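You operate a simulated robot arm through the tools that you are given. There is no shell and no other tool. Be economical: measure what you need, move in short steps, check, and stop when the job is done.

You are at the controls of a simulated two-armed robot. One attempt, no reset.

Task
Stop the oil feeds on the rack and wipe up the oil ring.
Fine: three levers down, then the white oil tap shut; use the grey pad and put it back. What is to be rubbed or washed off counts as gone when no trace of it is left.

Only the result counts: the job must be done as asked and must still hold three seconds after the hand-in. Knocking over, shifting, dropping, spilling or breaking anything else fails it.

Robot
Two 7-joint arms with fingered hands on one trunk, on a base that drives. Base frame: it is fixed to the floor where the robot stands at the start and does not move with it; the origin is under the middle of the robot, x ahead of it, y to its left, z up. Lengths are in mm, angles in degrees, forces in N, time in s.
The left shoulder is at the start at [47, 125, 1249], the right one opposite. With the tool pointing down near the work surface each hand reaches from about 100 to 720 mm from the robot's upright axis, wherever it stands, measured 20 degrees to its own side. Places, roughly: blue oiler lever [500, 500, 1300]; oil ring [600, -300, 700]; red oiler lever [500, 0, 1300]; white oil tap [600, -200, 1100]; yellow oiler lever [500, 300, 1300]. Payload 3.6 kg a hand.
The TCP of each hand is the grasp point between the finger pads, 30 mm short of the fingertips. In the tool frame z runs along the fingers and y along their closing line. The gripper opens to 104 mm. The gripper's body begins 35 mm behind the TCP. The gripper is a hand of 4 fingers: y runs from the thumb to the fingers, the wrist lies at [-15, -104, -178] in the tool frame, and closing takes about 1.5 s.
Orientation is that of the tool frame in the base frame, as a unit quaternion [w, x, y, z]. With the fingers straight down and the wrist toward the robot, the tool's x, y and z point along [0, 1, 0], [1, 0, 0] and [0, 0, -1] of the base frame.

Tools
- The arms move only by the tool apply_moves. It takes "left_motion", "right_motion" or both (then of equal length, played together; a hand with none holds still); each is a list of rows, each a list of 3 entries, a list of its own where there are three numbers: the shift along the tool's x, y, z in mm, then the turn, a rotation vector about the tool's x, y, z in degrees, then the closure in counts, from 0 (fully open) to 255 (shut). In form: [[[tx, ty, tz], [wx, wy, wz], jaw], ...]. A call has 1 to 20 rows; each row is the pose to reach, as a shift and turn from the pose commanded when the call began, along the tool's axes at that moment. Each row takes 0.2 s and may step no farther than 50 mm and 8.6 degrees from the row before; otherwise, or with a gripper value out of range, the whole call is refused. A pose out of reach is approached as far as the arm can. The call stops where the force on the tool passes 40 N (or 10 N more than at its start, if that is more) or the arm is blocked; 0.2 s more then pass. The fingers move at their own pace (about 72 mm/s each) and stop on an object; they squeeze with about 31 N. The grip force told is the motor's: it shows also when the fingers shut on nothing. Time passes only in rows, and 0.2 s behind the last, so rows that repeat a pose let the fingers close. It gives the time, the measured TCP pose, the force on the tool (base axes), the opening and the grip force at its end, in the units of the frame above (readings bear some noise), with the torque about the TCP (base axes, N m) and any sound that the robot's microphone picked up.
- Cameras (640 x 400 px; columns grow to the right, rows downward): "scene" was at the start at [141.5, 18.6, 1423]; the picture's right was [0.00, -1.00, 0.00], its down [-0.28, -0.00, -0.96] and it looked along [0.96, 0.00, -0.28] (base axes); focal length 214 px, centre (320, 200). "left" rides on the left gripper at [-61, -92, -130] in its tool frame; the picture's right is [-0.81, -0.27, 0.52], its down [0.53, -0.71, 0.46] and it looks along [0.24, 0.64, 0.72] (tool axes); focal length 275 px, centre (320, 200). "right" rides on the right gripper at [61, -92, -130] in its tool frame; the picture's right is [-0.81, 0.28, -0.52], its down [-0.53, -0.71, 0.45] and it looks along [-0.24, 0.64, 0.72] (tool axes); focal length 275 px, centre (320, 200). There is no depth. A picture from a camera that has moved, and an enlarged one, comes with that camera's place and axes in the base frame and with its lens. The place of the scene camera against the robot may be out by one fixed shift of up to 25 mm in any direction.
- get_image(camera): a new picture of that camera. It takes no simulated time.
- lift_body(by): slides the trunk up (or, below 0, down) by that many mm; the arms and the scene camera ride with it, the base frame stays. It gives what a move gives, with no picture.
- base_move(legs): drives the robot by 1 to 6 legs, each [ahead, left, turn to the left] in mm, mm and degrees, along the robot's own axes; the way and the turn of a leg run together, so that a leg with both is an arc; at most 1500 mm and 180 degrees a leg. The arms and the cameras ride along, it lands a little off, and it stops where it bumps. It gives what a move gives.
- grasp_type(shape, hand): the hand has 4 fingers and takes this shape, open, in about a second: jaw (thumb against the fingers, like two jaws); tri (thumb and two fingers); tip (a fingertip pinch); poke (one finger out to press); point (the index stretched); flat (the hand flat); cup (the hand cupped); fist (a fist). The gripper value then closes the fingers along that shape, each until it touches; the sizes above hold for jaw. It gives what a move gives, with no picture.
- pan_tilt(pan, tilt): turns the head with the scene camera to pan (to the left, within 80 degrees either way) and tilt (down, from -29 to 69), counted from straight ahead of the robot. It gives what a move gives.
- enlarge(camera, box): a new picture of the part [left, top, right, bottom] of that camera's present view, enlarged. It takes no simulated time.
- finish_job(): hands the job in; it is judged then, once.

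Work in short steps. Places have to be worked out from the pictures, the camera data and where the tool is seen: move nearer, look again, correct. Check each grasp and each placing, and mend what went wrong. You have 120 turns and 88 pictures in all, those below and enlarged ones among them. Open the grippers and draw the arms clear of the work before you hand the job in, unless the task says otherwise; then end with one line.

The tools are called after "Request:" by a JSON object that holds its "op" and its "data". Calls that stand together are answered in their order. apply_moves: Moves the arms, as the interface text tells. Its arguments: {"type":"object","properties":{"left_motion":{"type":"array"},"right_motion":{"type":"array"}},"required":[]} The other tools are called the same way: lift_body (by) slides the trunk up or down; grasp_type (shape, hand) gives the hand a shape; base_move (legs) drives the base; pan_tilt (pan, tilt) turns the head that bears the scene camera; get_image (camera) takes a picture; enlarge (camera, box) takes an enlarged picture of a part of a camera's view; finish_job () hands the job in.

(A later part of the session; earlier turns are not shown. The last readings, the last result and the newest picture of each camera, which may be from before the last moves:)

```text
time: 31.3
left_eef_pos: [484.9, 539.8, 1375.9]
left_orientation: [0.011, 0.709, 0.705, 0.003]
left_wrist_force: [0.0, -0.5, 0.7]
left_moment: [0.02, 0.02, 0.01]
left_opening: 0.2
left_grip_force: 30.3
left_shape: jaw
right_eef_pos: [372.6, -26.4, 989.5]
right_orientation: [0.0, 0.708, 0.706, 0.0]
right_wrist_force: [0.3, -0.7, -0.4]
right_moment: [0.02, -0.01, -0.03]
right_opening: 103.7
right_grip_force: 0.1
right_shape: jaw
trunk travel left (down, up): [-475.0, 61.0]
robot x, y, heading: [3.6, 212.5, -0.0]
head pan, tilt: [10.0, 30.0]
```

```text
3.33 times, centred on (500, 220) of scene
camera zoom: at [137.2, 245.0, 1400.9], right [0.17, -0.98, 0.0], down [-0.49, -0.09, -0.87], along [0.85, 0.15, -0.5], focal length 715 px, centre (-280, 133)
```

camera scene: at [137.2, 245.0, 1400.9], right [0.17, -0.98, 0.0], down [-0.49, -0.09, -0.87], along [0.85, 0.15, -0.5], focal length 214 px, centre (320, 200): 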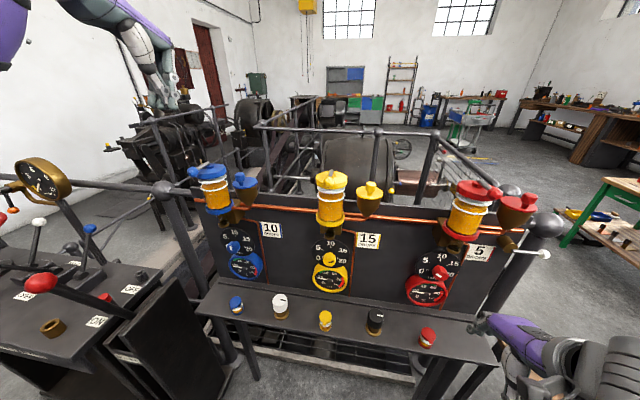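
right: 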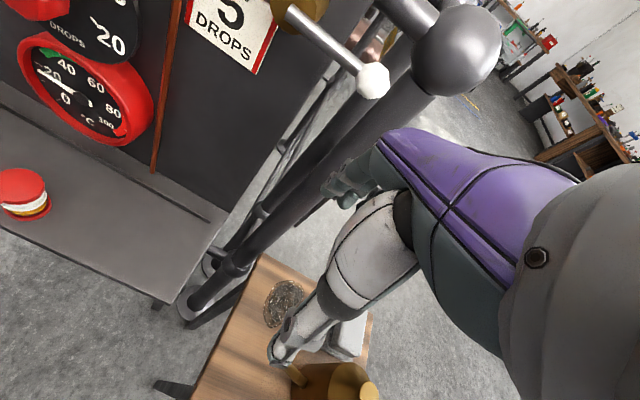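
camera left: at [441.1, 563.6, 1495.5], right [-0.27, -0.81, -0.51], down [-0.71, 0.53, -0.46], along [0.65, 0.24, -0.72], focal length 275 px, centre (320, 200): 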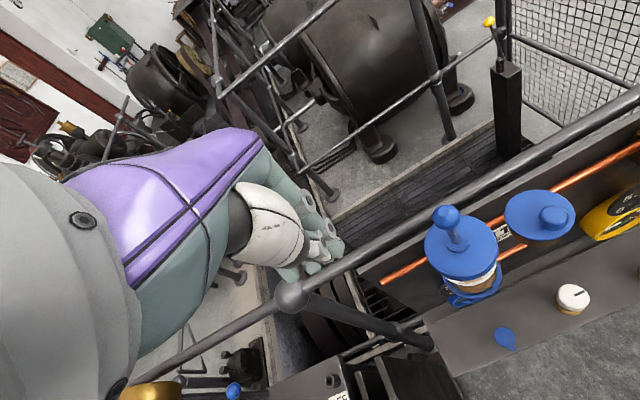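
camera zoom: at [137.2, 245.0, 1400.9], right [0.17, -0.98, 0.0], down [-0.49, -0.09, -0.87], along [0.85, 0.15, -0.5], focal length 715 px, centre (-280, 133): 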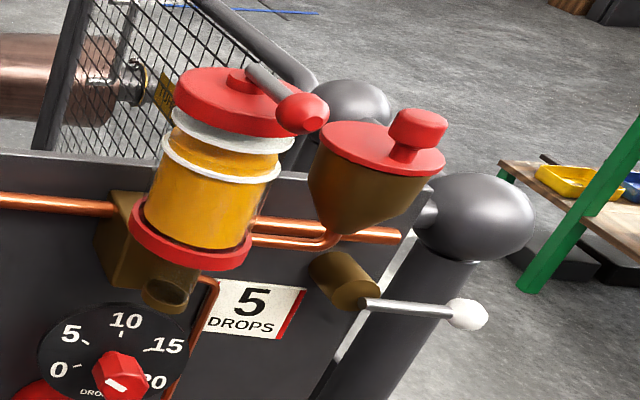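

All three levers are down. Now I drive back right (to y≈-60), the left arm staying high, and look at the tap and table.

Request:
{"op": "apply_moves", "data": {"left_motion": [[[-10, -40, -10], [0, 0, 0], 200], [[-20, -80, -20], [0, 0, 0], 200], [[-30, -120, -30], [0, 0, 0], 200]]}}

Request:
{"op": "base_move", "data": {"legs": [[0, -270, 0]]}}

Request:
{"op": "pan_tilt", "data": {"pan": -30, "tilt": 45}}

Request:
{"op": "get_image", "data": {"camera": "scene"}}

Request:
{"op": "get_image", "data": {"camera": "right"}}

```text
time: 32.1
left_eef_pos: [365.1, 512.2, 1404.9]
left_orientation: [0.012, 0.709, 0.705, 0.004]
left_wrist_force: [-0.1, -0.4, -0.5]
left_moment: [0.01, 0.0, 0.03]
left_opening: 22.0
left_grip_force: 0.1
left_shape: jaw
right_eef_pos: [370.8, -26.9, 989.1]
right_orientation: [0.0, 0.708, 0.707, 0.001]
right_wrist_force: [-0.9, 0.0, 0.8]
right_moment: [0.0, -0.01, -0.03]
right_opening: 103.6
right_grip_force: 0.0
right_shape: jaw
trunk travel left (down, up): [-475.0, 61.0]
robot x, y, heading: [-0.3, 210.8, -0.0]
head pan, tilt: [10.0, 30.0]
```

```text
time: 35.1
left_eef_pos: [365.8, 244.1, 1404.8]
left_orientation: [0.011, 0.706, 0.708, 0.004]
left_wrist_force: [-0.3, 1.0, -0.5]
left_moment: [0.02, 0.01, 0.01]
left_opening: 22.2
left_grip_force: 0.1
left_shape: jaw
right_eef_pos: [373.6, -295.8, 990.1]
right_orientation: [0.0, 0.706, 0.709, 0.0]
right_wrist_force: [-0.1, -0.1, -0.3]
right_moment: [0.0, 0.0, -0.03]
right_opening: 103.9
right_grip_force: 0.1
right_shape: jaw
trunk travel left (down, up): [-475.0, 61.0]
robot x, y, heading: [-1.7, -57.6, 0.3]
head pan, tilt: [10.0, 30.0]
```

```text
time: 36.2
left_eef_pos: [365.1, 243.9, 1404.3]
left_orientation: [0.011, 0.706, 0.708, 0.003]
left_wrist_force: [-0.2, 0.2, -0.4]
left_moment: [-0.01, 0.0, 0.03]
left_opening: 22.1
left_grip_force: 0.1
left_shape: jaw
right_eef_pos: [374.2, -295.2, 989.9]
right_orientation: [0.0, 0.705, 0.709, 0.0]
right_wrist_force: [0.3, -0.4, -0.8]
right_moment: [0.01, -0.03, -0.01]
right_opening: 103.6
right_grip_force: 0.1
right_shape: jaw
trunk travel left (down, up): [-475.0, 61.0]
robot x, y, heading: [4.1, -58.1, 0.3]
head pan, tilt: [-30.0, 45.0]
```

```text
54 pictures are left
camera scene: at [119.0, -81.8, 1378.3], right [-0.5, -0.87, 0.0], down [-0.61, 0.35, -0.71], along [0.61, -0.35, -0.71], focal length 214 px, centre (320, 200)
```

scene: 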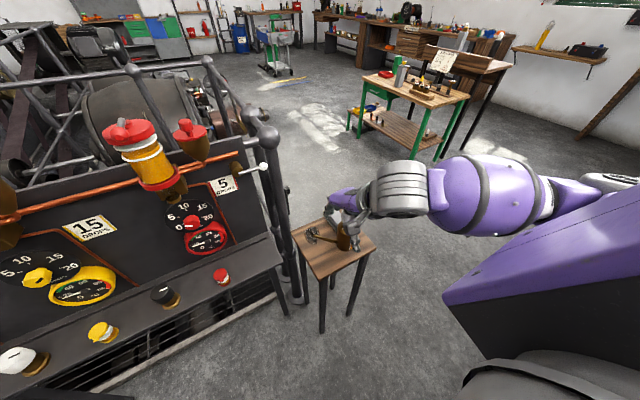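

```text
53 pictures are left
camera right: at [281.8, -234.4, 1118.7], right [0.28, -0.81, 0.52], down [-0.71, -0.54, -0.46], along [0.65, -0.24, -0.72], focal length 275 px, centre (320, 200)
```

right: 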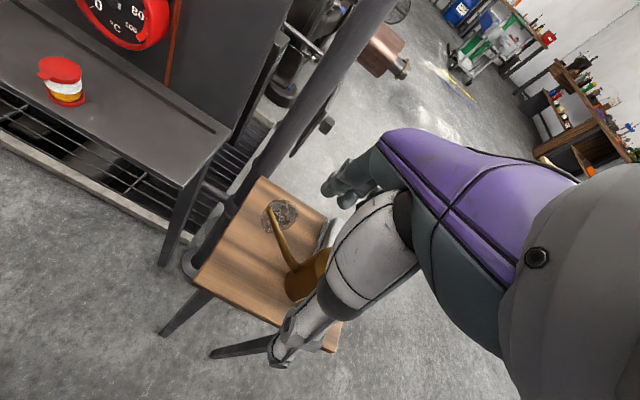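

Now I zoom on the tap from this viewpoint to fix its pivot and tip.

Request:
{"op": "enlarge", "data": {"camera": "scene", "box": [200, 120, 320, 210]}}

Request:
{"op": "enlarge", "data": {"camera": "scene", "box": [280, 180, 400, 300]}}

```text
4.44 times, centred on (260, 165) of scene
camera zoom: at [119.0, -81.8, 1378.3], right [-0.5, -0.87, 0.0], down [-0.61, 0.35, -0.71], along [0.61, -0.35, -0.71], focal length 953 px, centre (587, 356)
```

zoom: 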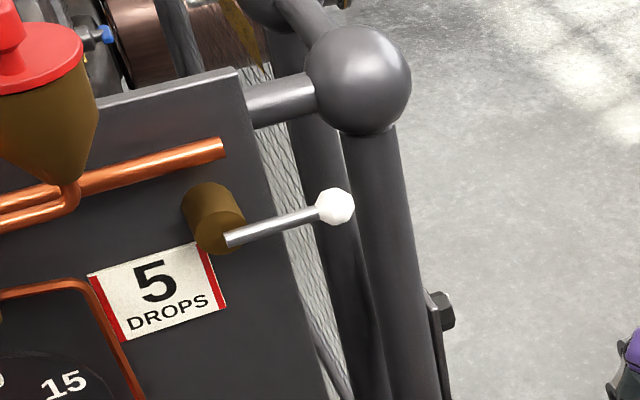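

```text
3.33 times, centred on (340, 240) of scene
camera zoom: at [119.0, -81.8, 1378.3], right [-0.5, -0.87, 0.0], down [-0.61, 0.35, -0.71], along [0.61, -0.35, -0.71], focal length 715 px, centre (253, 67)
```

zoom: 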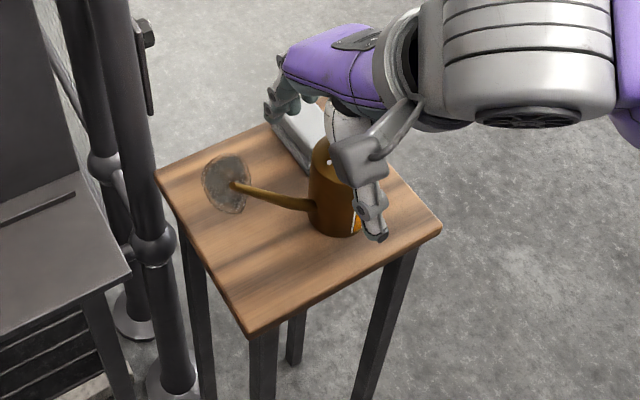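

Tap: pivot about [y -130, z 1067], lever horizontal to its white end at [545, -189, 1068]. I pitch the closed right hand 50° forward and bring it in front, slightly above.

Request:
{"op": "apply_moves", "data": {"right_motion": [[[17, 12, -20], [-8.4, 0, 0], 255], [[35, 25, -41], [-16.8, 0, 0], 255], [[52, 38, -62], [-25.2, 0, 0], 255], [[70, 50, -83], [-33.6, 0, 0], 255], [[88, 63, -104], [-42, 0, 0], 255], [[105, 76, -125], [-50, 0, 0], 255], [[105, 76, -125], [-50, 0, 0], 255], [[105, 76, -125], [-50, 0, 0], 255]]}}

Request:
{"op": "get_image", "data": {"camera": "scene"}}

Request:
{"op": "get_image", "data": {"camera": "right"}}

```text
time: 38.0
left_eef_pos: [365.4, 244.2, 1403.1]
left_orientation: [0.011, 0.706, 0.708, 0.004]
left_wrist_force: [-0.2, -0.7, -0.5]
left_moment: [0.02, 0.03, 0.01]
left_opening: 22.0
left_grip_force: 0.0
left_shape: jaw
right_eef_pos: [462.5, -183.2, 1108.6]
right_orientation: [0.299, 0.639, 0.642, 0.3]
right_wrist_force: [-0.1, 0.4, -0.6]
right_moment: [-0.03, 0.03, 0.01]
right_opening: 0.0
right_grip_force: 30.6
right_shape: jaw
right hand out of reach, approached as far as the arm can: row 1, 2, 3, 4, 5, 6, 7, 8
trunk travel left (down, up): [-475.0, 61.0]
robot x, y, heading: [1.2, -60.3, 0.1]
head pan, tilt: [-30.0, 45.0]
```

```text
50 pictures are left
camera scene: at [118.9, -81.7, 1378.3], right [-0.5, -0.87, 0.0], down [-0.61, 0.35, -0.71], along [0.61, -0.35, -0.71], focal length 214 px, centre (320, 200)
```

scene: 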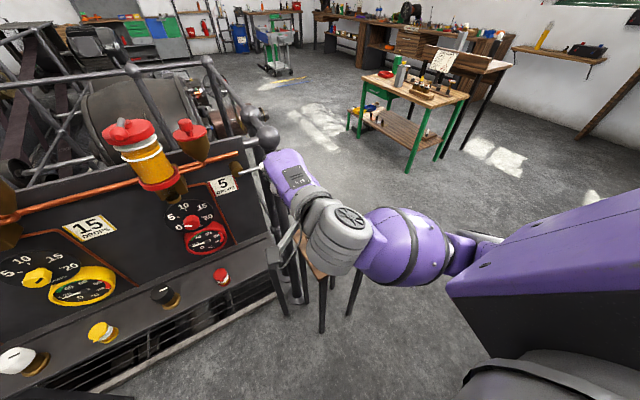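

```text
49 pictures are left
camera right: at [304.0, -123.2, 1119.5], right [-0.22, -0.81, 0.54], down [-0.11, -0.53, -0.84], along [0.97, -0.24, 0.03], focal length 275 px, centre (320, 200)
```

right: 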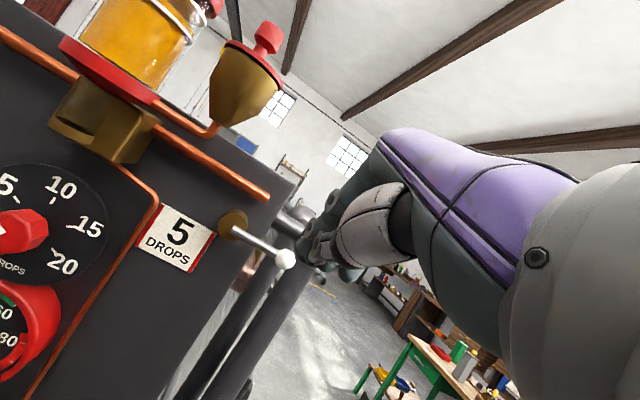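

Tip recomputed at [545, -185, 1065]. I advance above it, then test a downward press.

Request:
{"op": "apply_moves", "data": {"right_motion": [[[1, 22, 26], [0, 0, 0], 255], [[3, 44, 51], [0, 0, 0], 255], [[3, 44, 51], [0, 0, 0], 255]]}}

Request:
{"op": "enlarge", "data": {"camera": "right", "box": [180, 120, 420, 320]}}

Request:
{"op": "enlarge", "data": {"camera": "scene", "box": [200, 120, 320, 210]}}

```text
time: 38.8
left_eef_pos: [363.6, 243.6, 1403.9]
left_orientation: [0.01, 0.706, 0.708, 0.004]
left_wrist_force: [-0.6, -0.4, -0.4]
left_moment: [0.02, 0.03, -0.02]
left_opening: 22.3
left_grip_force: 0.1
left_shape: jaw
right_eef_pos: [530.9, -181.7, 1109.3]
right_orientation: [0.298, 0.639, 0.643, 0.299]
right_wrist_force: [0.6, -0.1, 0.0]
right_moment: [0.0, 0.01, -0.01]
right_opening: 0.2
right_grip_force: 30.5
right_shape: jaw
trunk travel left (down, up): [-475.0, 61.0]
robot x, y, heading: [1.5, -59.4, 0.3]
head pan, tilt: [-30.0, 45.0]
```

```text
2.00 times, centred on (300, 220) of right
camera zoom: at [372.5, -121.0, 1121.2], right [-0.22, -0.81, 0.54], down [-0.11, -0.53, -0.84], along [0.97, -0.24, 0.03], focal length 551 px, centre (360, 160)
```

zoom: 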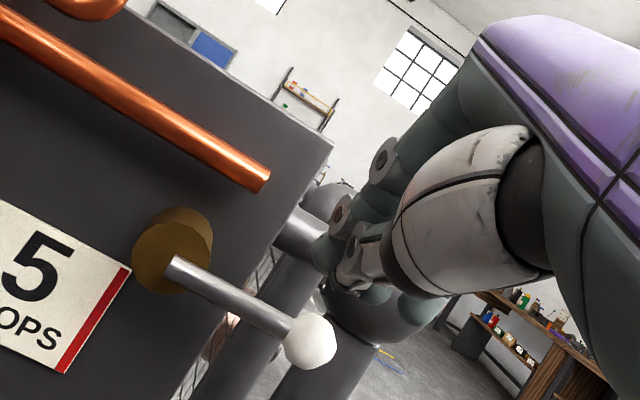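

```text
4.44 times, centred on (260, 165) of scene
camera zoom: at [118.5, -82.1, 1378.3], right [-0.5, -0.87, 0.0], down [-0.61, 0.35, -0.71], along [0.61, -0.35, -0.71], focal length 953 px, centre (587, 356)
```

zoom: 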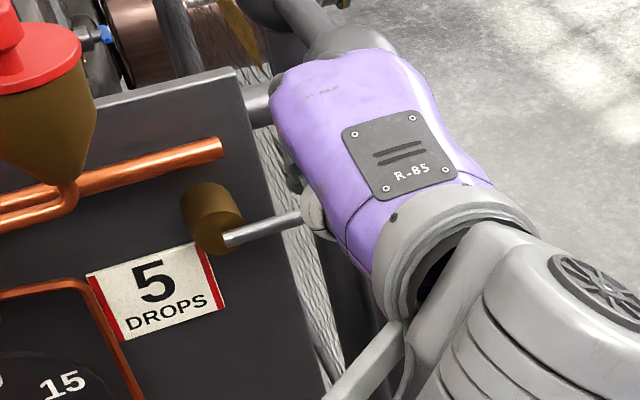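

Two right-camera views put the lever a bit farther, x≈565, z≈1061. I advance 15 mm and press down along its arc; it stops if force passes the limit.

Request:
{"op": "apply_moves", "data": {"right_motion": [[[7, 10, 12], [0, 0, 0], 255], [[7, -2, 22], [0, 0, 0], 255], [[6, -10, 28], [0, 0, 0], 255], [[5, -18, 35], [0, 0, 0], 255], [[7, -27, 42], [0, 0, 0], 255], [[11, -34, 48], [0, 0, 0], 255]]}}

Request:
{"op": "enlarge", "data": {"camera": "right", "box": [180, 120, 420, 320]}}

```text
time: 40.2
left_eef_pos: [365.4, 244.5, 1404.4]
left_orientation: [0.011, 0.707, 0.708, 0.004]
left_wrist_force: [-0.3, -0.4, -0.5]
left_moment: [-0.01, -0.03, 0.01]
left_opening: 22.2
left_grip_force: 0.0
left_shape: jaw
right_eef_pos: [545.3, -173.1, 1052.3]
right_orientation: [0.298, 0.64, 0.642, 0.3]
right_wrist_force: [0.2, -0.1, 0.9]
right_moment: [-0.02, -0.01, 0.03]
right_opening: 0.0
right_grip_force: 31.1
right_shape: jaw
trunk travel left (down, up): [-475.0, 61.0]
robot x, y, heading: [2.6, -59.7, 0.1]
head pan, tilt: [-30.0, 45.0]
```

```text
2.00 times, centred on (300, 220) of right
camera zoom: at [386.6, -112.1, 1064.4], right [-0.22, -0.81, 0.54], down [-0.11, -0.53, -0.84], along [0.97, -0.24, 0.03], focal length 551 px, centre (360, 160)
```

zoom: 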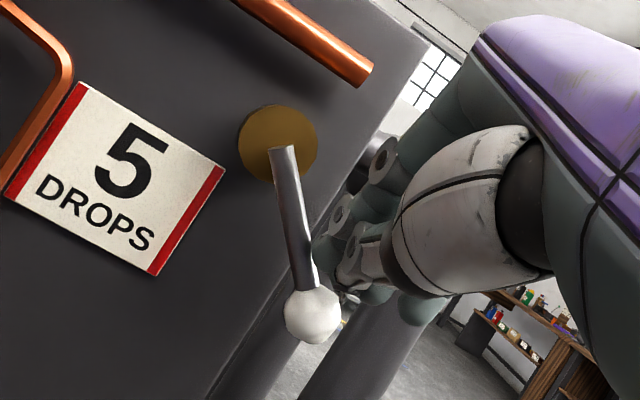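

The lever turns easily. I continue the arc down to vertical until the stop.

Request:
{"op": "apply_moves", "data": {"right_motion": [[[6, -7, 6], [0, 0, 0], 255], [[13, -13, 11], [0, 0, 0], 255], [[22, -18, 15], [0, 0, 0], 255], [[31, -19, 16], [0, 0, 0], 255], [[37, -19, 16], [0, 0, 0], 255]]}}

Request:
{"op": "enlarge", "data": {"camera": "right", "box": [180, 120, 420, 320]}}

```text
time: 41.4
left_eef_pos: [364.8, 239.2, 1405.6]
left_orientation: [0.01, 0.707, 0.707, 0.006]
left_wrist_force: [0.1, -0.4, 0.2]
left_moment: [0.04, 0.03, 0.02]
left_opening: 22.2
left_grip_force: 0.1
left_shape: jaw
right_eef_pos: [544.2, -144.2, 1026.5]
right_orientation: [0.301, 0.642, 0.639, 0.297]
right_wrist_force: [-5.5, -31.9, 5.1]
right_moment: [-0.48, -0.01, -0.78]
right_opening: 0.0
right_grip_force: 30.7
right_shape: jaw
trunk travel left (down, up): [-475.0, 61.0]
robot x, y, heading: [-3.2, -61.0, -0.1]
head pan, tilt: [-30.0, 45.0]
```

```text
2.00 times, centred on (300, 220) of right
camera zoom: at [386.5, -82.5, 1039.2], right [-0.23, -0.81, 0.55], down [-0.11, -0.53, -0.84], along [0.97, -0.25, 0.03], focal length 551 px, centre (360, 160)
```

zoom: 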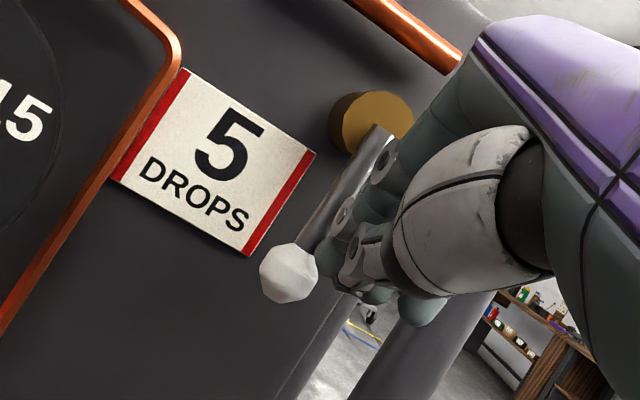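

The lever is exactly vertical and against its stop (32 N). I withdraw and check from the scene camera.

Request:
{"op": "apply_moves", "data": {"right_motion": [[[-12, -5, -8], [0, 0, 0], 255], [[-25, -28, -34], [0, 0, 0], 255], [[-45, -50, -62], [0, 0, 0], 255]]}}

Request:
{"op": "enlarge", "data": {"camera": "scene", "box": [80, 110, 320, 260]}}

```text
time: 42.2
left_eef_pos: [364.0, 245.0, 1404.1]
left_orientation: [0.012, 0.706, 0.708, 0.005]
left_wrist_force: [-0.1, 0.1, -1.4]
left_moment: [-0.01, -0.01, -0.01]
left_opening: 22.2
left_grip_force: 0.1
left_shape: jaw
right_eef_pos: [464.5, -179.2, 1029.7]
right_orientation: [0.298, 0.638, 0.643, 0.301]
right_wrist_force: [-0.2, 0.0, -0.8]
right_moment: [0.01, -0.02, 0.04]
right_opening: 0.1
right_grip_force: 31.0
right_shape: jaw
trunk travel left (down, up): [-475.0, 61.0]
robot x, y, heading: [-3.0, -56.0, 0.5]
head pan, tilt: [-30.0, 45.0]
```

```text
2.67 times, centred on (200, 185) of scene
camera zoom: at [118.2, -81.5, 1378.4], right [-0.5, -0.87, 0.0], down [-0.61, 0.35, -0.71], along [0.61, -0.35, -0.71], focal length 572 px, centre (640, 240)
```

zoom: 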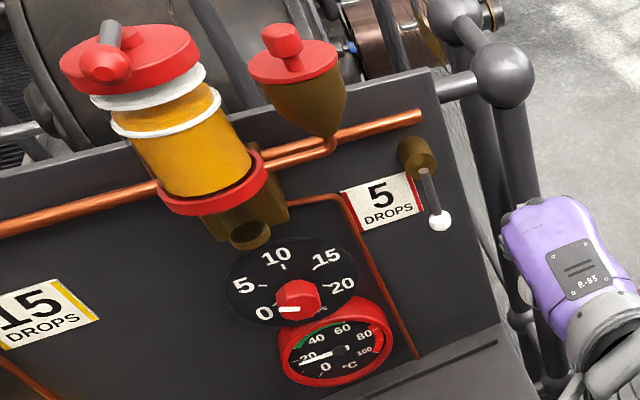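

Tap is shut. I turn the right hand back to straight down, and view the table.

Request:
{"op": "apply_moves", "data": {"right_motion": [[[2, -4, -5], [8.4, 0, 0], 100], [[4, -8, -10], [16.8, 0, 0], 0], [[6, -12, -15], [25.2, 0, 0], 0], [[8, -16, -20], [33.6, 0, 0], 0], [[10, -20, -25], [42, 0, 0], 0], [[10, -23, -28], [50, 0, 0], 0], [[10, -23, -28], [50, 0, 0], 0]]}}

Request:
{"op": "pan_tilt", "data": {"pan": -35, "tilt": 45}}

Request:
{"op": "get_image", "data": {"camera": "scene"}}

Request:
{"op": "get_image", "data": {"camera": "right"}}

```text
time: 43.8
left_eef_pos: [364.3, 244.2, 1405.0]
left_orientation: [0.011, 0.707, 0.707, 0.004]
left_wrist_force: [0.9, 0.7, 0.0]
left_moment: [0.01, 0.0, 0.03]
left_opening: 22.2
left_grip_force: 0.0
left_shape: jaw
right_eef_pos: [428.6, -170.9, 1029.1]
right_orientation: [-0.001, 0.705, 0.709, 0.0]
right_wrist_force: [0.1, -0.2, 0.0]
right_moment: [0.01, -0.05, 0.01]
right_opening: 103.9
right_grip_force: 0.1
right_shape: jaw
trunk travel left (down, up): [-475.0, 61.0]
robot x, y, heading: [0.9, -62.6, 0.5]
head pan, tilt: [-30.0, 45.0]
```

```text
time: 44.4
left_eef_pos: [365.3, 244.5, 1405.5]
left_orientation: [0.011, 0.707, 0.708, 0.004]
left_wrist_force: [0.6, 0.7, 0.1]
left_moment: [0.0, 0.02, 0.0]
left_opening: 22.3
left_grip_force: 0.0
left_shape: jaw
right_eef_pos: [428.3, -169.5, 1029.3]
right_orientation: [0.001, 0.705, 0.709, 0.0]
right_wrist_force: [0.5, 0.0, 0.4]
right_moment: [-0.02, 0.01, 0.04]
right_opening: 103.6
right_grip_force: 0.1
right_shape: jaw
trunk travel left (down, up): [-475.0, 61.0]
robot x, y, heading: [3.9, -60.8, 0.1]
head pan, tilt: [-35.0, 45.0]
```

```text
43 pictures are left
camera scene: at [115.2, -87.8, 1378.3], right [-0.57, -0.82, 0.0], down [-0.58, 0.4, -0.71], along [0.58, -0.4, -0.71], focal length 214 px, centre (320, 200)
```

scene: 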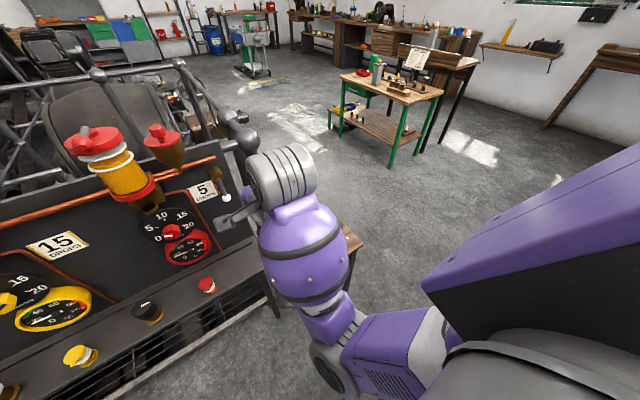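

```text
42 pictures are left
camera right: at [336.9, -109.0, 1158.5], right [0.28, -0.81, 0.52], down [-0.71, -0.54, -0.46], along [0.65, -0.24, -0.72], focal length 275 px, centre (320, 200)
```

right: 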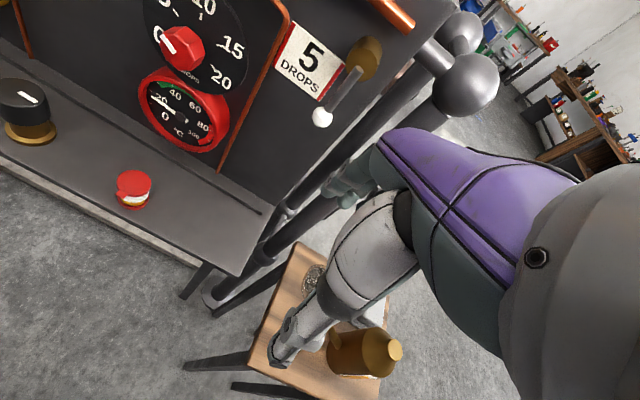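

The arm hides the table; I swing the right hand to the right side so the head can see the table.

Request:
{"op": "apply_moves", "data": {"right_motion": [[[-45, 0, -5], [0, 0, 0], 0], [[-90, 0, -10], [0, 0, 0], 0], [[-135, 0, -15], [0, 0, 0], 0], [[-180, 0, -20], [0, 0, 0], 0], [[-225, 0, -20], [0, 0, 0], 0], [[-270, 0, -20], [0, 0, 0], 0], [[-315, 0, -20], [0, 0, 0], 0], [[-360, 0, -20], [0, 0, 0], 0]]}}

Request:
{"op": "enlarge", "data": {"camera": "scene", "box": [230, 180, 420, 310]}}

```text
time: 46.2
left_eef_pos: [364.3, 242.9, 1403.9]
left_orientation: [0.01, 0.707, 0.707, 0.004]
left_wrist_force: [0.7, -0.5, -0.9]
left_moment: [-0.01, 0.0, -0.03]
left_opening: 22.2
left_grip_force: 0.1
left_shape: jaw
right_eef_pos: [430.8, -533.7, 1048.7]
right_orientation: [0.0, 0.705, 0.709, 0.001]
right_wrist_force: [-0.2, -0.4, -1.2]
right_moment: [0.01, 0.0, 0.0]
right_opening: 103.7
right_grip_force: 0.0
right_shape: jaw
right hand out of reach, approached as far as the arm can: row 3, 4
trunk travel left (down, up): [-475.0, 61.0]
robot x, y, heading: [-0.6, -60.1, 0.2]
head pan, tilt: [-35.0, 45.0]
```

```text
3.08 times, centred on (325, 245) of scene
camera zoom: at [115.0, -89.4, 1378.2], right [-0.57, -0.82, 0.0], down [-0.58, 0.4, -0.71], along [0.58, -0.4, -0.71], focal length 660 px, centre (305, 62)
```

zoom: 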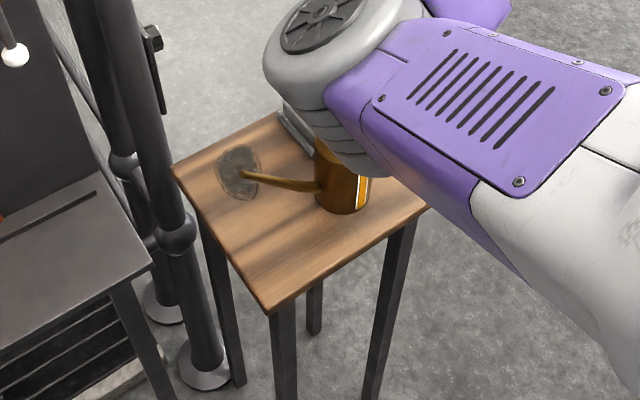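

The forearm still covers the pad; I raise the hand high.

Request:
{"op": "apply_moves", "data": {"right_motion": [[[0, 0, -45], [0, 0, 0], 0], [[0, 0, -90], [0, 0, 0], 0], [[0, 0, -135], [0, 0, 0], 0], [[0, 0, -180], [0, 0, 0], 0], [[0, 0, -225], [0, 0, 0], 0], [[0, 0, -270], [0, 0, 0], 0], [[0, 0, -315], [0, 0, 0], 0], [[0, 0, -360], [0, 0, 0], 0]]}}

Request:
{"op": "enlarge", "data": {"camera": "scene", "box": [230, 180, 420, 310]}}

Request:
{"op": "get_image", "data": {"camera": "right"}}

```text
time: 48.0
left_eef_pos: [364.2, 244.0, 1405.2]
left_orientation: [0.011, 0.707, 0.707, 0.005]
left_wrist_force: [-0.3, -0.3, 0.2]
left_moment: [-0.02, -0.03, -0.02]
left_opening: 21.7
left_grip_force: 0.1
left_shape: jaw
right_eef_pos: [430.0, -530.8, 1406.6]
right_orientation: [0.0, 0.706, 0.708, -0.001]
right_wrist_force: [0.4, -0.4, 1.4]
right_moment: [0.0, -0.02, -0.01]
right_opening: 103.9
right_grip_force: 0.0
right_shape: jaw
trunk travel left (down, up): [-475.0, 61.0]
robot x, y, heading: [-0.4, -58.1, 0.2]
head pan, tilt: [-35.0, 45.0]
```

```text
3.08 times, centred on (325, 245) of scene
camera zoom: at [114.3, -87.7, 1378.4], right [-0.57, -0.82, 0.0], down [-0.58, 0.4, -0.71], along [0.58, -0.4, -0.71], focal length 660 px, centre (305, 62)
```

zoom: 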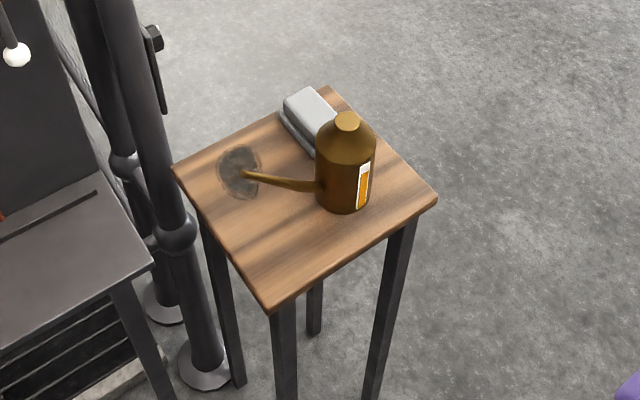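

```text
39 pictures are left
camera right: at [337.9, -469.3, 1535.9], right [0.28, -0.81, 0.52], down [-0.71, -0.54, -0.46], along [0.65, -0.24, -0.72], focal length 275 px, centre (320, 200)
```

right: 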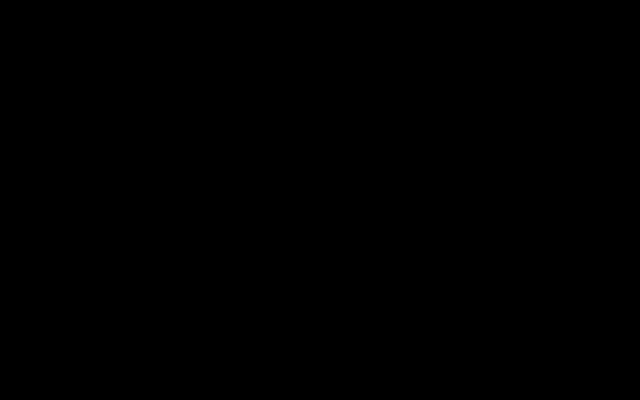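

The table is now clear: ring ≈ [556, -314, 700], pad ≈ [563, -431] (long side along x), can ≈ [462, -408] with a long spout rising to ≈ [436, -263, 880]. Reaching over from the front would threaten can and spout, so I'll drive round to the table's right side, facing +y.

Request:
{"op": "base_move", "data": {"legs": [[-60, 0, 0], [0, -862, 0], [0, 0, 90]]}}

Request:
{"op": "pan_tilt", "data": {"pan": -25, "tilt": 40}}

Request:
{"op": "get_image", "data": {"camera": "scene"}}

```text
time: 60.1
left_eef_pos: [-332.0, -536.3, 1399.5]
left_orientation: [0.002, 0.039, 0.999, 0.004]
left_wrist_force: [-0.2, -0.4, -0.4]
left_moment: [-0.01, -0.01, 0.0]
left_opening: 22.0
left_grip_force: 0.0
left_shape: jaw
right_eef_pos: [441.5, -530.4, 1405.1]
right_orientation: [0.0, 0.035, 0.999, -0.002]
right_wrist_force: [0.5, -0.7, 1.1]
right_moment: [0.0, -0.01, -0.01]
right_opening: 103.9
right_grip_force: 0.1
right_shape: jaw
trunk travel left (down, up): [-475.0, 61.0]
robot x, y, heading: [-62.4, -926.9, 86.1]
head pan, tilt: [-35.0, 45.0]
stopped in leg 3: the robot was blocked; the commanded pose is now the measured one
```

```text
time: 60.8
left_eef_pos: [-332.1, -536.3, 1400.7]
left_orientation: [0.002, 0.037, 0.999, 0.004]
left_wrist_force: [0.5, -1.4, -0.7]
left_moment: [-0.01, 0.01, -0.01]
left_opening: 22.3
left_grip_force: 0.1
left_shape: jaw
right_eef_pos: [441.7, -527.6, 1404.5]
right_orientation: [-0.001, 0.033, 0.999, -0.002]
right_wrist_force: [0.5, 0.5, 0.0]
right_moment: [-0.02, -0.02, -0.01]
right_opening: 103.6
right_grip_force: 0.0
right_shape: jaw
trunk travel left (down, up): [-475.0, 61.0]
robot x, y, heading: [-60.0, -930.0, 86.1]
head pan, tilt: [-25.0, 40.0]
```

```text
38 pictures are left
camera scene: at [-25.4, -769.8, 1384.8], right [0.88, -0.48, 0.0], down [-0.31, -0.57, -0.76], along [0.37, 0.67, -0.65], focal length 214 px, centre (320, 200)
```

scene: 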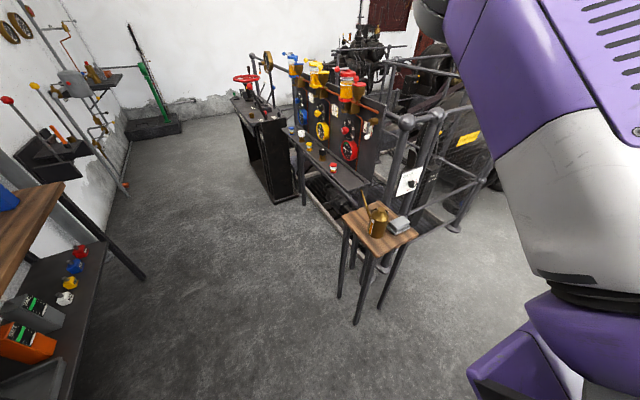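

The turn stopped at 86° as something at the left/rear (the bench) touched. I move away from it to the right, toward the table's side.

Request:
{"op": "base_move", "data": {"legs": [[35, -430, 0], [0, 0, 4]]}}

Request:
{"op": "pan_tilt", "data": {"pan": 75, "tilt": 35}}

Request:
{"op": "get_image", "data": {"camera": "scene"}}

```text
time: 61.5
left_eef_pos: [-331.1, -537.4, 1400.4]
left_orientation: [0.002, 0.039, 0.999, 0.003]
left_wrist_force: [-0.1, 0.3, 0.5]
left_moment: [0.02, 0.01, 0.04]
left_opening: 22.6
left_grip_force: 0.1
left_shape: jaw
right_eef_pos: [442.4, -529.9, 1406.3]
right_orientation: [0.0, 0.034, 0.999, -0.002]
right_wrist_force: [0.5, 0.6, 0.0]
right_moment: [0.02, 0.01, -0.01]
right_opening: 104.0
right_grip_force: 0.1
right_shape: jaw
trunk travel left (down, up): [-475.0, 61.0]
robot x, y, heading: [-56.6, -930.0, 85.9]
head pan, tilt: [-25.0, 40.0]
stopped in leg 1: the robot was blocked; the commanded pose is now the measured one
```

```text
time: 63.3
left_eef_pos: [-330.7, -536.2, 1400.6]
left_orientation: [0.002, 0.038, 0.999, 0.003]
left_wrist_force: [0.2, 0.0, -0.2]
left_moment: [0.01, -0.05, 0.0]
left_opening: 22.2
left_grip_force: 0.0
left_shape: jaw
right_eef_pos: [442.6, -529.2, 1403.8]
right_orientation: [-0.001, 0.033, 0.999, -0.003]
right_wrist_force: [-0.8, -0.2, 0.0]
right_moment: [-0.02, -0.01, 0.01]
right_opening: 104.0
right_grip_force: 0.0
right_shape: jaw
trunk travel left (down, up): [-475.0, 61.0]
robot x, y, heading: [-59.7, -927.5, 86.2]
head pan, tilt: [75.0, 35.0]
```

```text
37 pictures are left
camera scene: at [-149.4, -817.1, 1392.9], right [0.32, 0.95, 0.0], down [0.54, -0.19, -0.82], along [-0.78, 0.26, -0.57], focal length 214 px, centre (320, 200)
```

scene: 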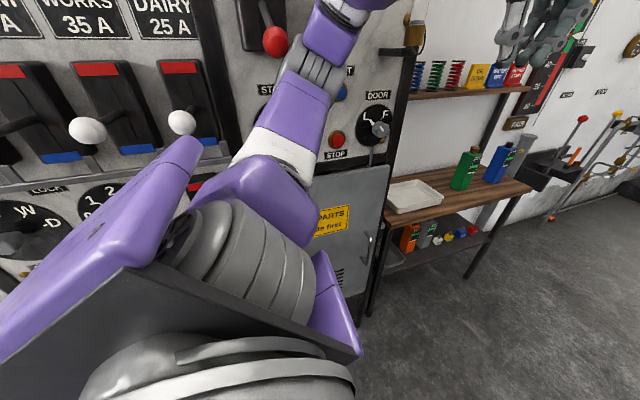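

There's a switchboard close on the left. I look at the right side before moving again.

Request:
{"op": "pan_tilt", "data": {"pan": -78, "tilt": 40}}

Request:
{"op": "get_image", "data": {"camera": "scene"}}

Request:
{"op": "get_image", "data": {"camera": "left"}}

```text
time: 65.7
left_eef_pos: [-331.4, -537.9, 1400.9]
left_orientation: [0.002, 0.038, 0.999, 0.004]
left_wrist_force: [-0.7, -0.2, -0.3]
left_moment: [-0.03, -0.01, 0.01]
left_opening: 22.3
left_grip_force: 0.2
left_shape: jaw
right_eef_pos: [441.6, -530.2, 1405.6]
right_orientation: [-0.001, 0.034, 0.999, -0.002]
right_wrist_force: [-0.1, -0.3, 0.5]
right_moment: [-0.01, 0.02, 0.0]
right_opening: 103.9
right_grip_force: 0.1
right_shape: jaw
trunk travel left (down, up): [-475.0, 61.0]
robot x, y, heading: [-58.9, -931.6, 86.2]
head pan, tilt: [-78.0, 40.0]
```

```text
36 pictures are left
camera scene: at [17.9, -833.9, 1385.2], right [0.14, -0.99, 0.0], down [-0.64, -0.09, -0.77], along [0.76, 0.11, -0.64], focal length 214 px, centre (320, 200)
```

scene: 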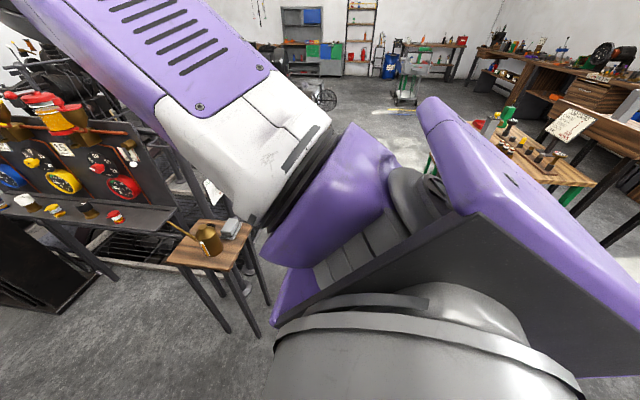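

```text
35 pictures are left
camera left: at [-278.4, -635.5, 1529.5], right [0.79, -0.33, -0.52], down [-0.58, -0.67, -0.46], along [-0.19, 0.67, -0.72], focal length 275 px, centre (320, 200)
```

left: 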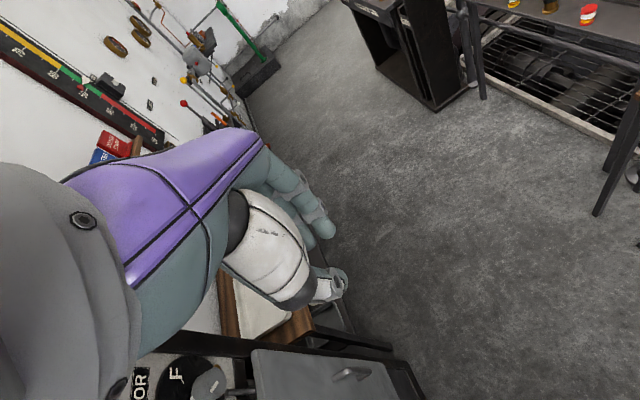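

Nothing blocks on the right; the contact is likely the left elbow at the switchboard. I try a small pure move to the right.

Request:
{"op": "base_move", "data": {"legs": [[0, -60, 0]]}}

```text
time: 66.9
left_eef_pos: [-272.6, -545.8, 1401.3]
left_orientation: [0.003, 0.038, 0.999, 0.005]
left_wrist_force: [0.4, -1.0, 0.0]
left_moment: [0.03, 0.01, 0.0]
left_opening: 22.2
left_grip_force: 0.0
left_shape: jaw
right_eef_pos: [502.1, -537.9, 1406.9]
right_orientation: [-0.001, 0.034, 0.999, 0.0]
right_wrist_force: [0.2, 0.0, -0.6]
right_moment: [-0.03, 0.02, 0.02]
right_opening: 103.8
right_grip_force: 0.1
right_shape: jaw
trunk travel left (down, up): [-475.0, 61.0]
robot x, y, heading: [0.2, -935.5, 85.7]
head pan, tilt: [-78.0, 40.0]
```

Free now. I continue right and finish the turn, with the head looking at the table.

Request:
{"op": "base_move", "data": {"legs": [[0, -360, 0], [0, 0, 4]]}}

Request:
{"op": "pan_tilt", "data": {"pan": -10, "tilt": 50}}

Request:
{"op": "get_image", "data": {"camera": "scene"}}

```text
time: 71.1
left_eef_pos: [65.8, -589.6, 1401.6]
left_orientation: [0.003, 0.004, 1.0, 0.004]
left_wrist_force: [-0.6, -0.7, 1.3]
left_moment: [-0.01, 0.01, -0.01]
left_opening: 22.2
left_grip_force: 0.0
left_shape: jaw
right_eef_pos: [837.6, -529.3, 1406.2]
right_orientation: [0.001, 0.001, 1.0, -0.001]
right_wrist_force: [-0.5, 0.7, 0.7]
right_moment: [0.03, -0.02, -0.01]
right_opening: 103.6
right_grip_force: 0.1
right_shape: jaw
trunk travel left (down, up): [-475.0, 61.0]
robot x, y, heading: [361.8, -958.8, 90.0]
head pan, tilt: [-78.0, 40.0]
```

```text
time: 72.5
left_eef_pos: [66.6, -589.5, 1401.9]
left_orientation: [0.003, 0.004, 1.0, 0.005]
left_wrist_force: [-0.8, -0.1, 0.2]
left_moment: [0.03, 0.01, 0.0]
left_opening: 22.5
left_grip_force: 0.0
left_shape: jaw
right_eef_pos: [837.6, -529.7, 1406.2]
right_orientation: [0.0, 0.001, 1.0, 0.0]
right_wrist_force: [1.1, 0.0, -0.4]
right_moment: [0.02, 0.01, 0.0]
right_opening: 103.8
right_grip_force: 0.1
right_shape: jaw
trunk travel left (down, up): [-475.0, 61.0]
robot x, y, heading: [366.3, -957.1, 89.8]
head pan, tilt: [-10.0, 50.0]
```

```text
34 pictures are left
camera scene: at [366.8, -803.0, 1371.4], right [0.98, -0.17, 0.0], down [-0.13, -0.75, -0.64], along [0.11, 0.63, -0.77], focal length 214 px, centre (320, 200)
```

scene: 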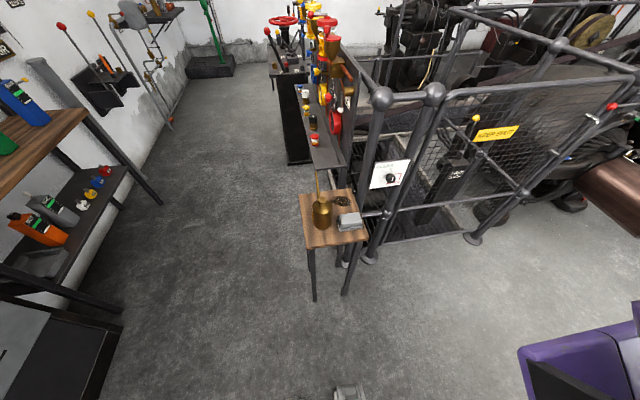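

Table now sits right ahead with can on the left. I move 45 mm ahead and zoom.

Request:
{"op": "base_move", "data": {"legs": [[45, 0, 0]]}}

Request:
{"op": "enlarge", "data": {"camera": "scene", "box": [285, 160, 385, 260]}}

```text
time: 73.4
left_eef_pos: [66.7, -548.1, 1401.9]
left_orientation: [0.003, 0.004, 1.0, 0.006]
left_wrist_force: [0.2, 0.6, -0.9]
left_moment: [0.0, -0.02, -0.01]
left_opening: 22.2
left_grip_force: 0.2
left_shape: jaw
right_eef_pos: [837.1, -488.0, 1405.9]
right_orientation: [0.0, -0.001, 1.0, 0.001]
right_wrist_force: [-0.2, -0.1, -1.0]
right_moment: [0.0, 0.0, 0.01]
right_opening: 104.1
right_grip_force: 0.0
right_shape: jaw
trunk travel left (down, up): [-475.0, 61.0]
robot x, y, heading: [367.4, -913.7, 89.9]
head pan, tilt: [-10.0, 50.0]
```

```text
4.00 times, centred on (335, 210) of scene
camera zoom: at [366.6, -760.4, 1371.6], right [0.98, -0.17, 0.0], down [-0.13, -0.75, -0.64], along [0.11, 0.63, -0.77], focal length 858 px, centre (260, 160)
```

zoom: 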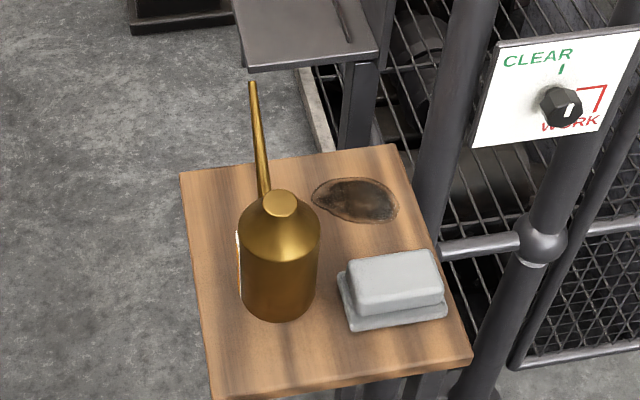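

Clear view now: pad block on a base plate, ring dark on the far side. I bring the right hand down beside the table's near edge to measure with its own camera.

Request:
{"op": "apply_moves", "data": {"right_motion": [[[19, -4, 39], [0, 0, 0], 0], [[38, -8, 78], [0, 0, 0], 0], [[57, -12, 117], [0, 0, 0], 0], [[76, -16, 156], [0, 0, 0], 0], [[95, -20, 195], [0, 0, 0], 0], [[114, -24, 234], [0, 0, 0], 0], [[133, -28, 273], [0, 0, 0], 0], [[152, -32, 312], [0, 0, 0], 0], [[171, -36, 351], [0, 0, 0], 0], [[190, -40, 390], [0, 0, 0], 0], [[209, -44, 429], [0, 0, 0], 0], [[228, -48, 468], [0, 0, 0], 0], [[247, -52, 506], [0, 0, 0], 0], [[247, -52, 506], [0, 0, 0], 0]]}}

Request:
{"op": "get_image", "data": {"camera": "right"}}

```text
time: 76.3
left_eef_pos: [64.6, -546.7, 1400.8]
left_orientation: [0.003, 0.004, 1.0, 0.006]
left_wrist_force: [0.3, 0.0, -0.7]
left_moment: [-0.02, 0.01, -0.04]
left_opening: 22.6
left_grip_force: 0.3
left_shape: jaw
right_eef_pos: [596.7, -466.6, 987.6]
right_orientation: [0.002, 0.003, 0.993, 0.115]
right_wrist_force: [0.2, 0.2, -0.7]
right_moment: [-0.01, 0.0, 0.03]
right_opening: 104.0
right_grip_force: 0.1
right_shape: jaw
right hand out of reach, approached as far as the arm can: row 7, 8, 9, 10
trunk travel left (down, up): [-475.0, 61.0]
robot x, y, heading: [367.3, -915.9, 89.9]
head pan, tilt: [-10.0, 50.0]
stopped in row 14 (right hand): the arm was blocked; the commanded pose is now the measured one
```

```text
32 pictures are left
camera right: at [534.2, -584.8, 1092.1], right [0.81, 0.14, 0.57], down [0.53, -0.59, -0.61], along [0.25, 0.79, -0.56], focal length 275 px, centre (320, 200)
```

right: 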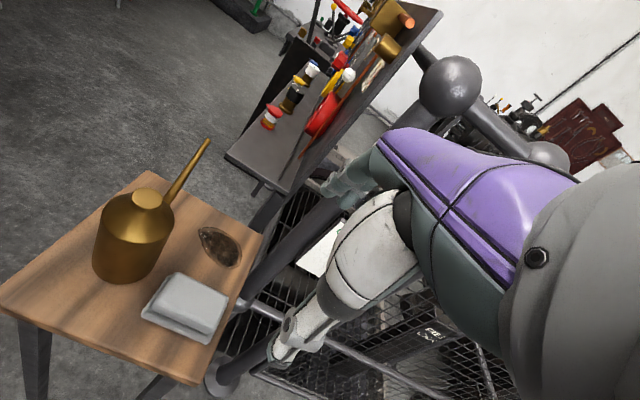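

The arm hit its lower limit with the trunk high. I raise the hand, level it, then lower the trunk by 230 mm.

Request:
{"op": "apply_moves", "data": {"right_motion": [[[0, -2, -45], [5, 0, 0], 0], [[0, -5, -90], [10, 0, 0], 0], [[0, -9, -136], [13.2, 0, 0], 0], [[0, -9, -136], [13.2, 0, 0], 0]]}}

Request:
{"op": "lift_body", "data": {"by": -230}}

Request:
{"op": "get_image", "data": {"camera": "right"}}

```text
time: 77.3
left_eef_pos: [66.8, -546.9, 1402.4]
left_orientation: [0.001, 0.005, 1.0, 0.006]
left_wrist_force: [-0.5, -0.5, 0.1]
left_moment: [0.03, 0.02, -0.02]
left_opening: 22.3
left_grip_force: 0.0
left_shape: jaw
right_eef_pos: [609.9, -467.2, 1050.8]
right_orientation: [0.0, 0.003, 1.0, 0.0]
right_wrist_force: [-0.3, -0.2, 0.1]
right_moment: [0.03, -0.04, -0.01]
right_opening: 103.7
right_grip_force: 0.1
right_shape: jaw
right hand out of reach, approached as far as the arm can: row 2, 3, 4
trunk travel left (down, up): [-475.0, 61.0]
robot x, y, heading: [367.8, -918.5, 90.1]
head pan, tilt: [-10.0, 50.0]
```

```text
time: 79.0
left_eef_pos: [65.8, -544.8, 1215.3]
left_orientation: [0.002, 0.003, 1.0, 0.003]
left_wrist_force: [1.1, -0.2, -0.3]
left_moment: [-0.01, 0.01, 0.04]
left_opening: 22.3
left_grip_force: 0.1
left_shape: jaw
right_eef_pos: [608.1, -485.8, 774.5]
right_orientation: [0.005, 0.003, 0.993, -0.115]
right_wrist_force: [-0.7, -4.7, 16.9]
right_moment: [0.73, 0.13, 0.05]
right_opening: 102.8
right_grip_force: 0.0
right_shape: jaw
trunk travel left (down, up): [-290.0, 246.0]
robot x, y, heading: [365.7, -914.7, 89.9]
head pan, tilt: [-10.0, 50.0]
stopped: the force on the tool passed its limit at 68 N (the readings are from after the stop); the commanded pose is now the measured one
```

```text
31 pictures are left
camera right: at [546.8, -546.0, 920.2], right [0.81, 0.38, 0.45], down [0.53, -0.8, -0.27], along [0.26, 0.46, -0.85], focal length 275 px, centre (320, 200)
```

right: 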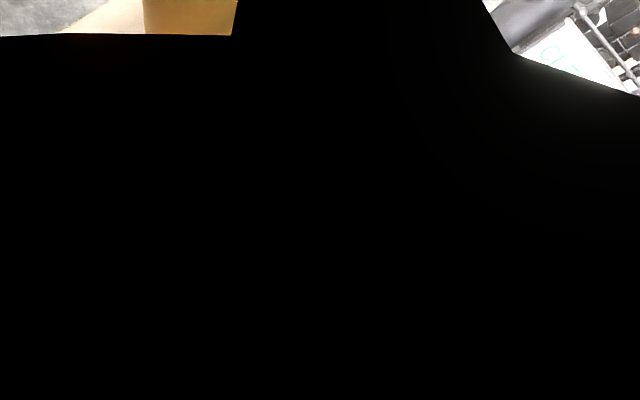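

The hand touched something while lowering (force up). I check with the scene camera before moving.

Request:
{"op": "get_image", "data": {"camera": "scene"}}

```text
30 pictures are left
camera scene: at [366.6, -701.0, 1177.2], right [0.98, -0.17, 0.0], down [-0.13, -0.75, -0.64], along [0.11, 0.63, -0.77], focal length 214 px, centre (320, 200)
```

scene: 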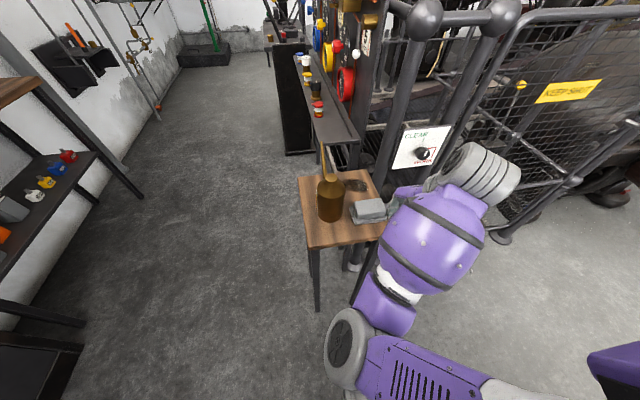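

Request:
{"op": "enlarge", "data": {"camera": "scene", "box": [290, 140, 450, 260]}}

```text
3.33 times, centred on (370, 200) of scene
camera zoom: at [366.6, -701.0, 1177.2], right [0.98, -0.17, 0.0], down [-0.13, -0.75, -0.64], along [0.11, 0.63, -0.77], focal length 715 px, centre (153, 200)
```

zoom: 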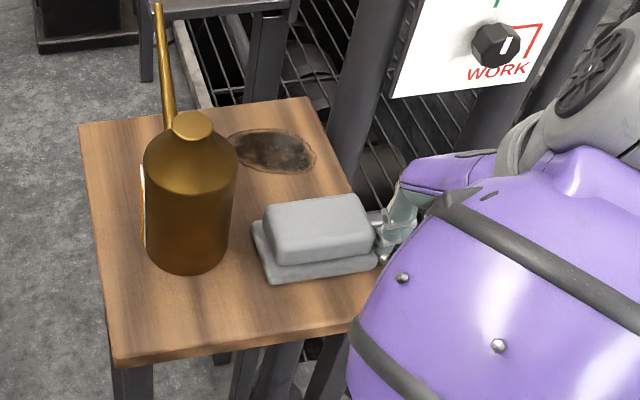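

Fingers are just at the pad's right end, likely touching the table edge. I reverse the same path with a trunk lift.

Request:
{"op": "lift_body", "data": {"by": 120}}

Request:
{"op": "enlarge", "data": {"camera": "scene", "box": [290, 140, 450, 260]}}

```text
time: 80.5
left_eef_pos: [66.5, -543.7, 1335.9]
left_orientation: [0.003, 0.003, 1.0, 0.002]
left_wrist_force: [-0.7, 0.8, 1.1]
left_moment: [0.03, 0.02, 0.02]
left_opening: 22.4
left_grip_force: 0.0
left_shape: jaw
right_eef_pos: [608.8, -486.7, 892.2]
right_orientation: [0.004, 0.003, 0.993, -0.118]
right_wrist_force: [-0.2, 0.1, 0.6]
right_moment: [0.03, -0.02, -0.01]
right_opening: 103.7
right_grip_force: 0.0
right_shape: jaw
trunk travel left (down, up): [-410.0, 126.0]
robot x, y, heading: [367.4, -915.9, 89.9]
head pan, tilt: [-10.0, 50.0]
```

```text
3.33 times, centred on (370, 200) of scene
camera zoom: at [366.8, -728.3, 1297.1], right [0.98, -0.17, 0.0], down [-0.13, -0.75, -0.64], along [0.11, 0.63, -0.77], focal length 715 px, centre (153, 200)
```

zoom: 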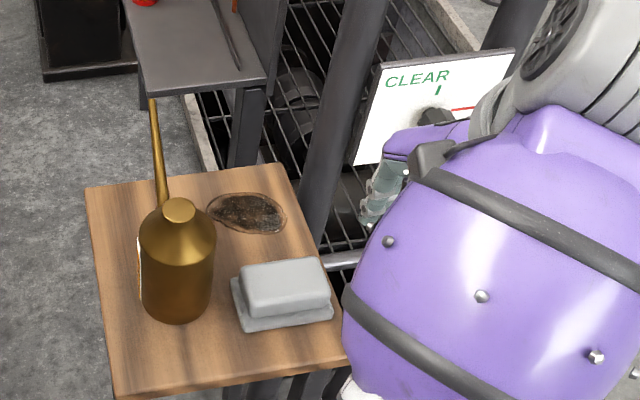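

The pad seems at most very slightly turned; nothing else moved. I move the hand to the right of the table and level it, then lower the trunk there.

Request:
{"op": "apply_moves", "data": {"right_motion": [[[-20, -4, -20], [-5, 0, 0], 0], [[-65, -10, -40], [-10, 0, 0], 0], [[-110, -14, -58], [-13.5, 0, 0], 0], [[-110, -14, -58], [-13.5, 0, 0], 0]]}}

Request:
{"op": "lift_body", "data": {"by": -130}}

```text
time: 81.5
left_eef_pos: [65.4, -544.5, 1335.6]
left_orientation: [0.003, 0.004, 1.0, 0.003]
left_wrist_force: [-0.3, -0.4, -0.7]
left_moment: [0.03, -0.01, 0.02]
left_opening: 22.5
left_grip_force: 0.0
left_shape: jaw
right_eef_pos: [721.4, -485.5, 953.0]
right_orientation: [0.004, 0.002, 1.0, 0.0]
right_wrist_force: [0.9, 0.6, 0.0]
right_moment: [-0.01, -0.02, -0.01]
right_opening: 103.9
right_grip_force: 0.2
right_shape: jaw
trunk travel left (down, up): [-410.0, 126.0]
robot x, y, heading: [367.1, -914.6, 90.1]
head pan, tilt: [-10.0, 50.0]
```

```text
time: 83.1
left_eef_pos: [65.8, -544.1, 1206.4]
left_orientation: [0.003, 0.004, 1.0, 0.002]
left_wrist_force: [0.8, 0.5, -0.5]
left_moment: [0.04, -0.01, 0.04]
left_opening: 22.1
left_grip_force: 0.0
left_shape: jaw
right_eef_pos: [718.9, -487.3, 824.6]
right_orientation: [0.005, 0.001, 1.0, 0.0]
right_wrist_force: [0.1, 0.1, -0.2]
right_moment: [-0.02, -0.01, 0.01]
right_opening: 104.1
right_grip_force: 0.0
right_shape: jaw
trunk travel left (down, up): [-280.0, 256.0]
robot x, y, heading: [366.6, -913.6, 89.8]
head pan, tilt: [-10.0, 50.0]
```

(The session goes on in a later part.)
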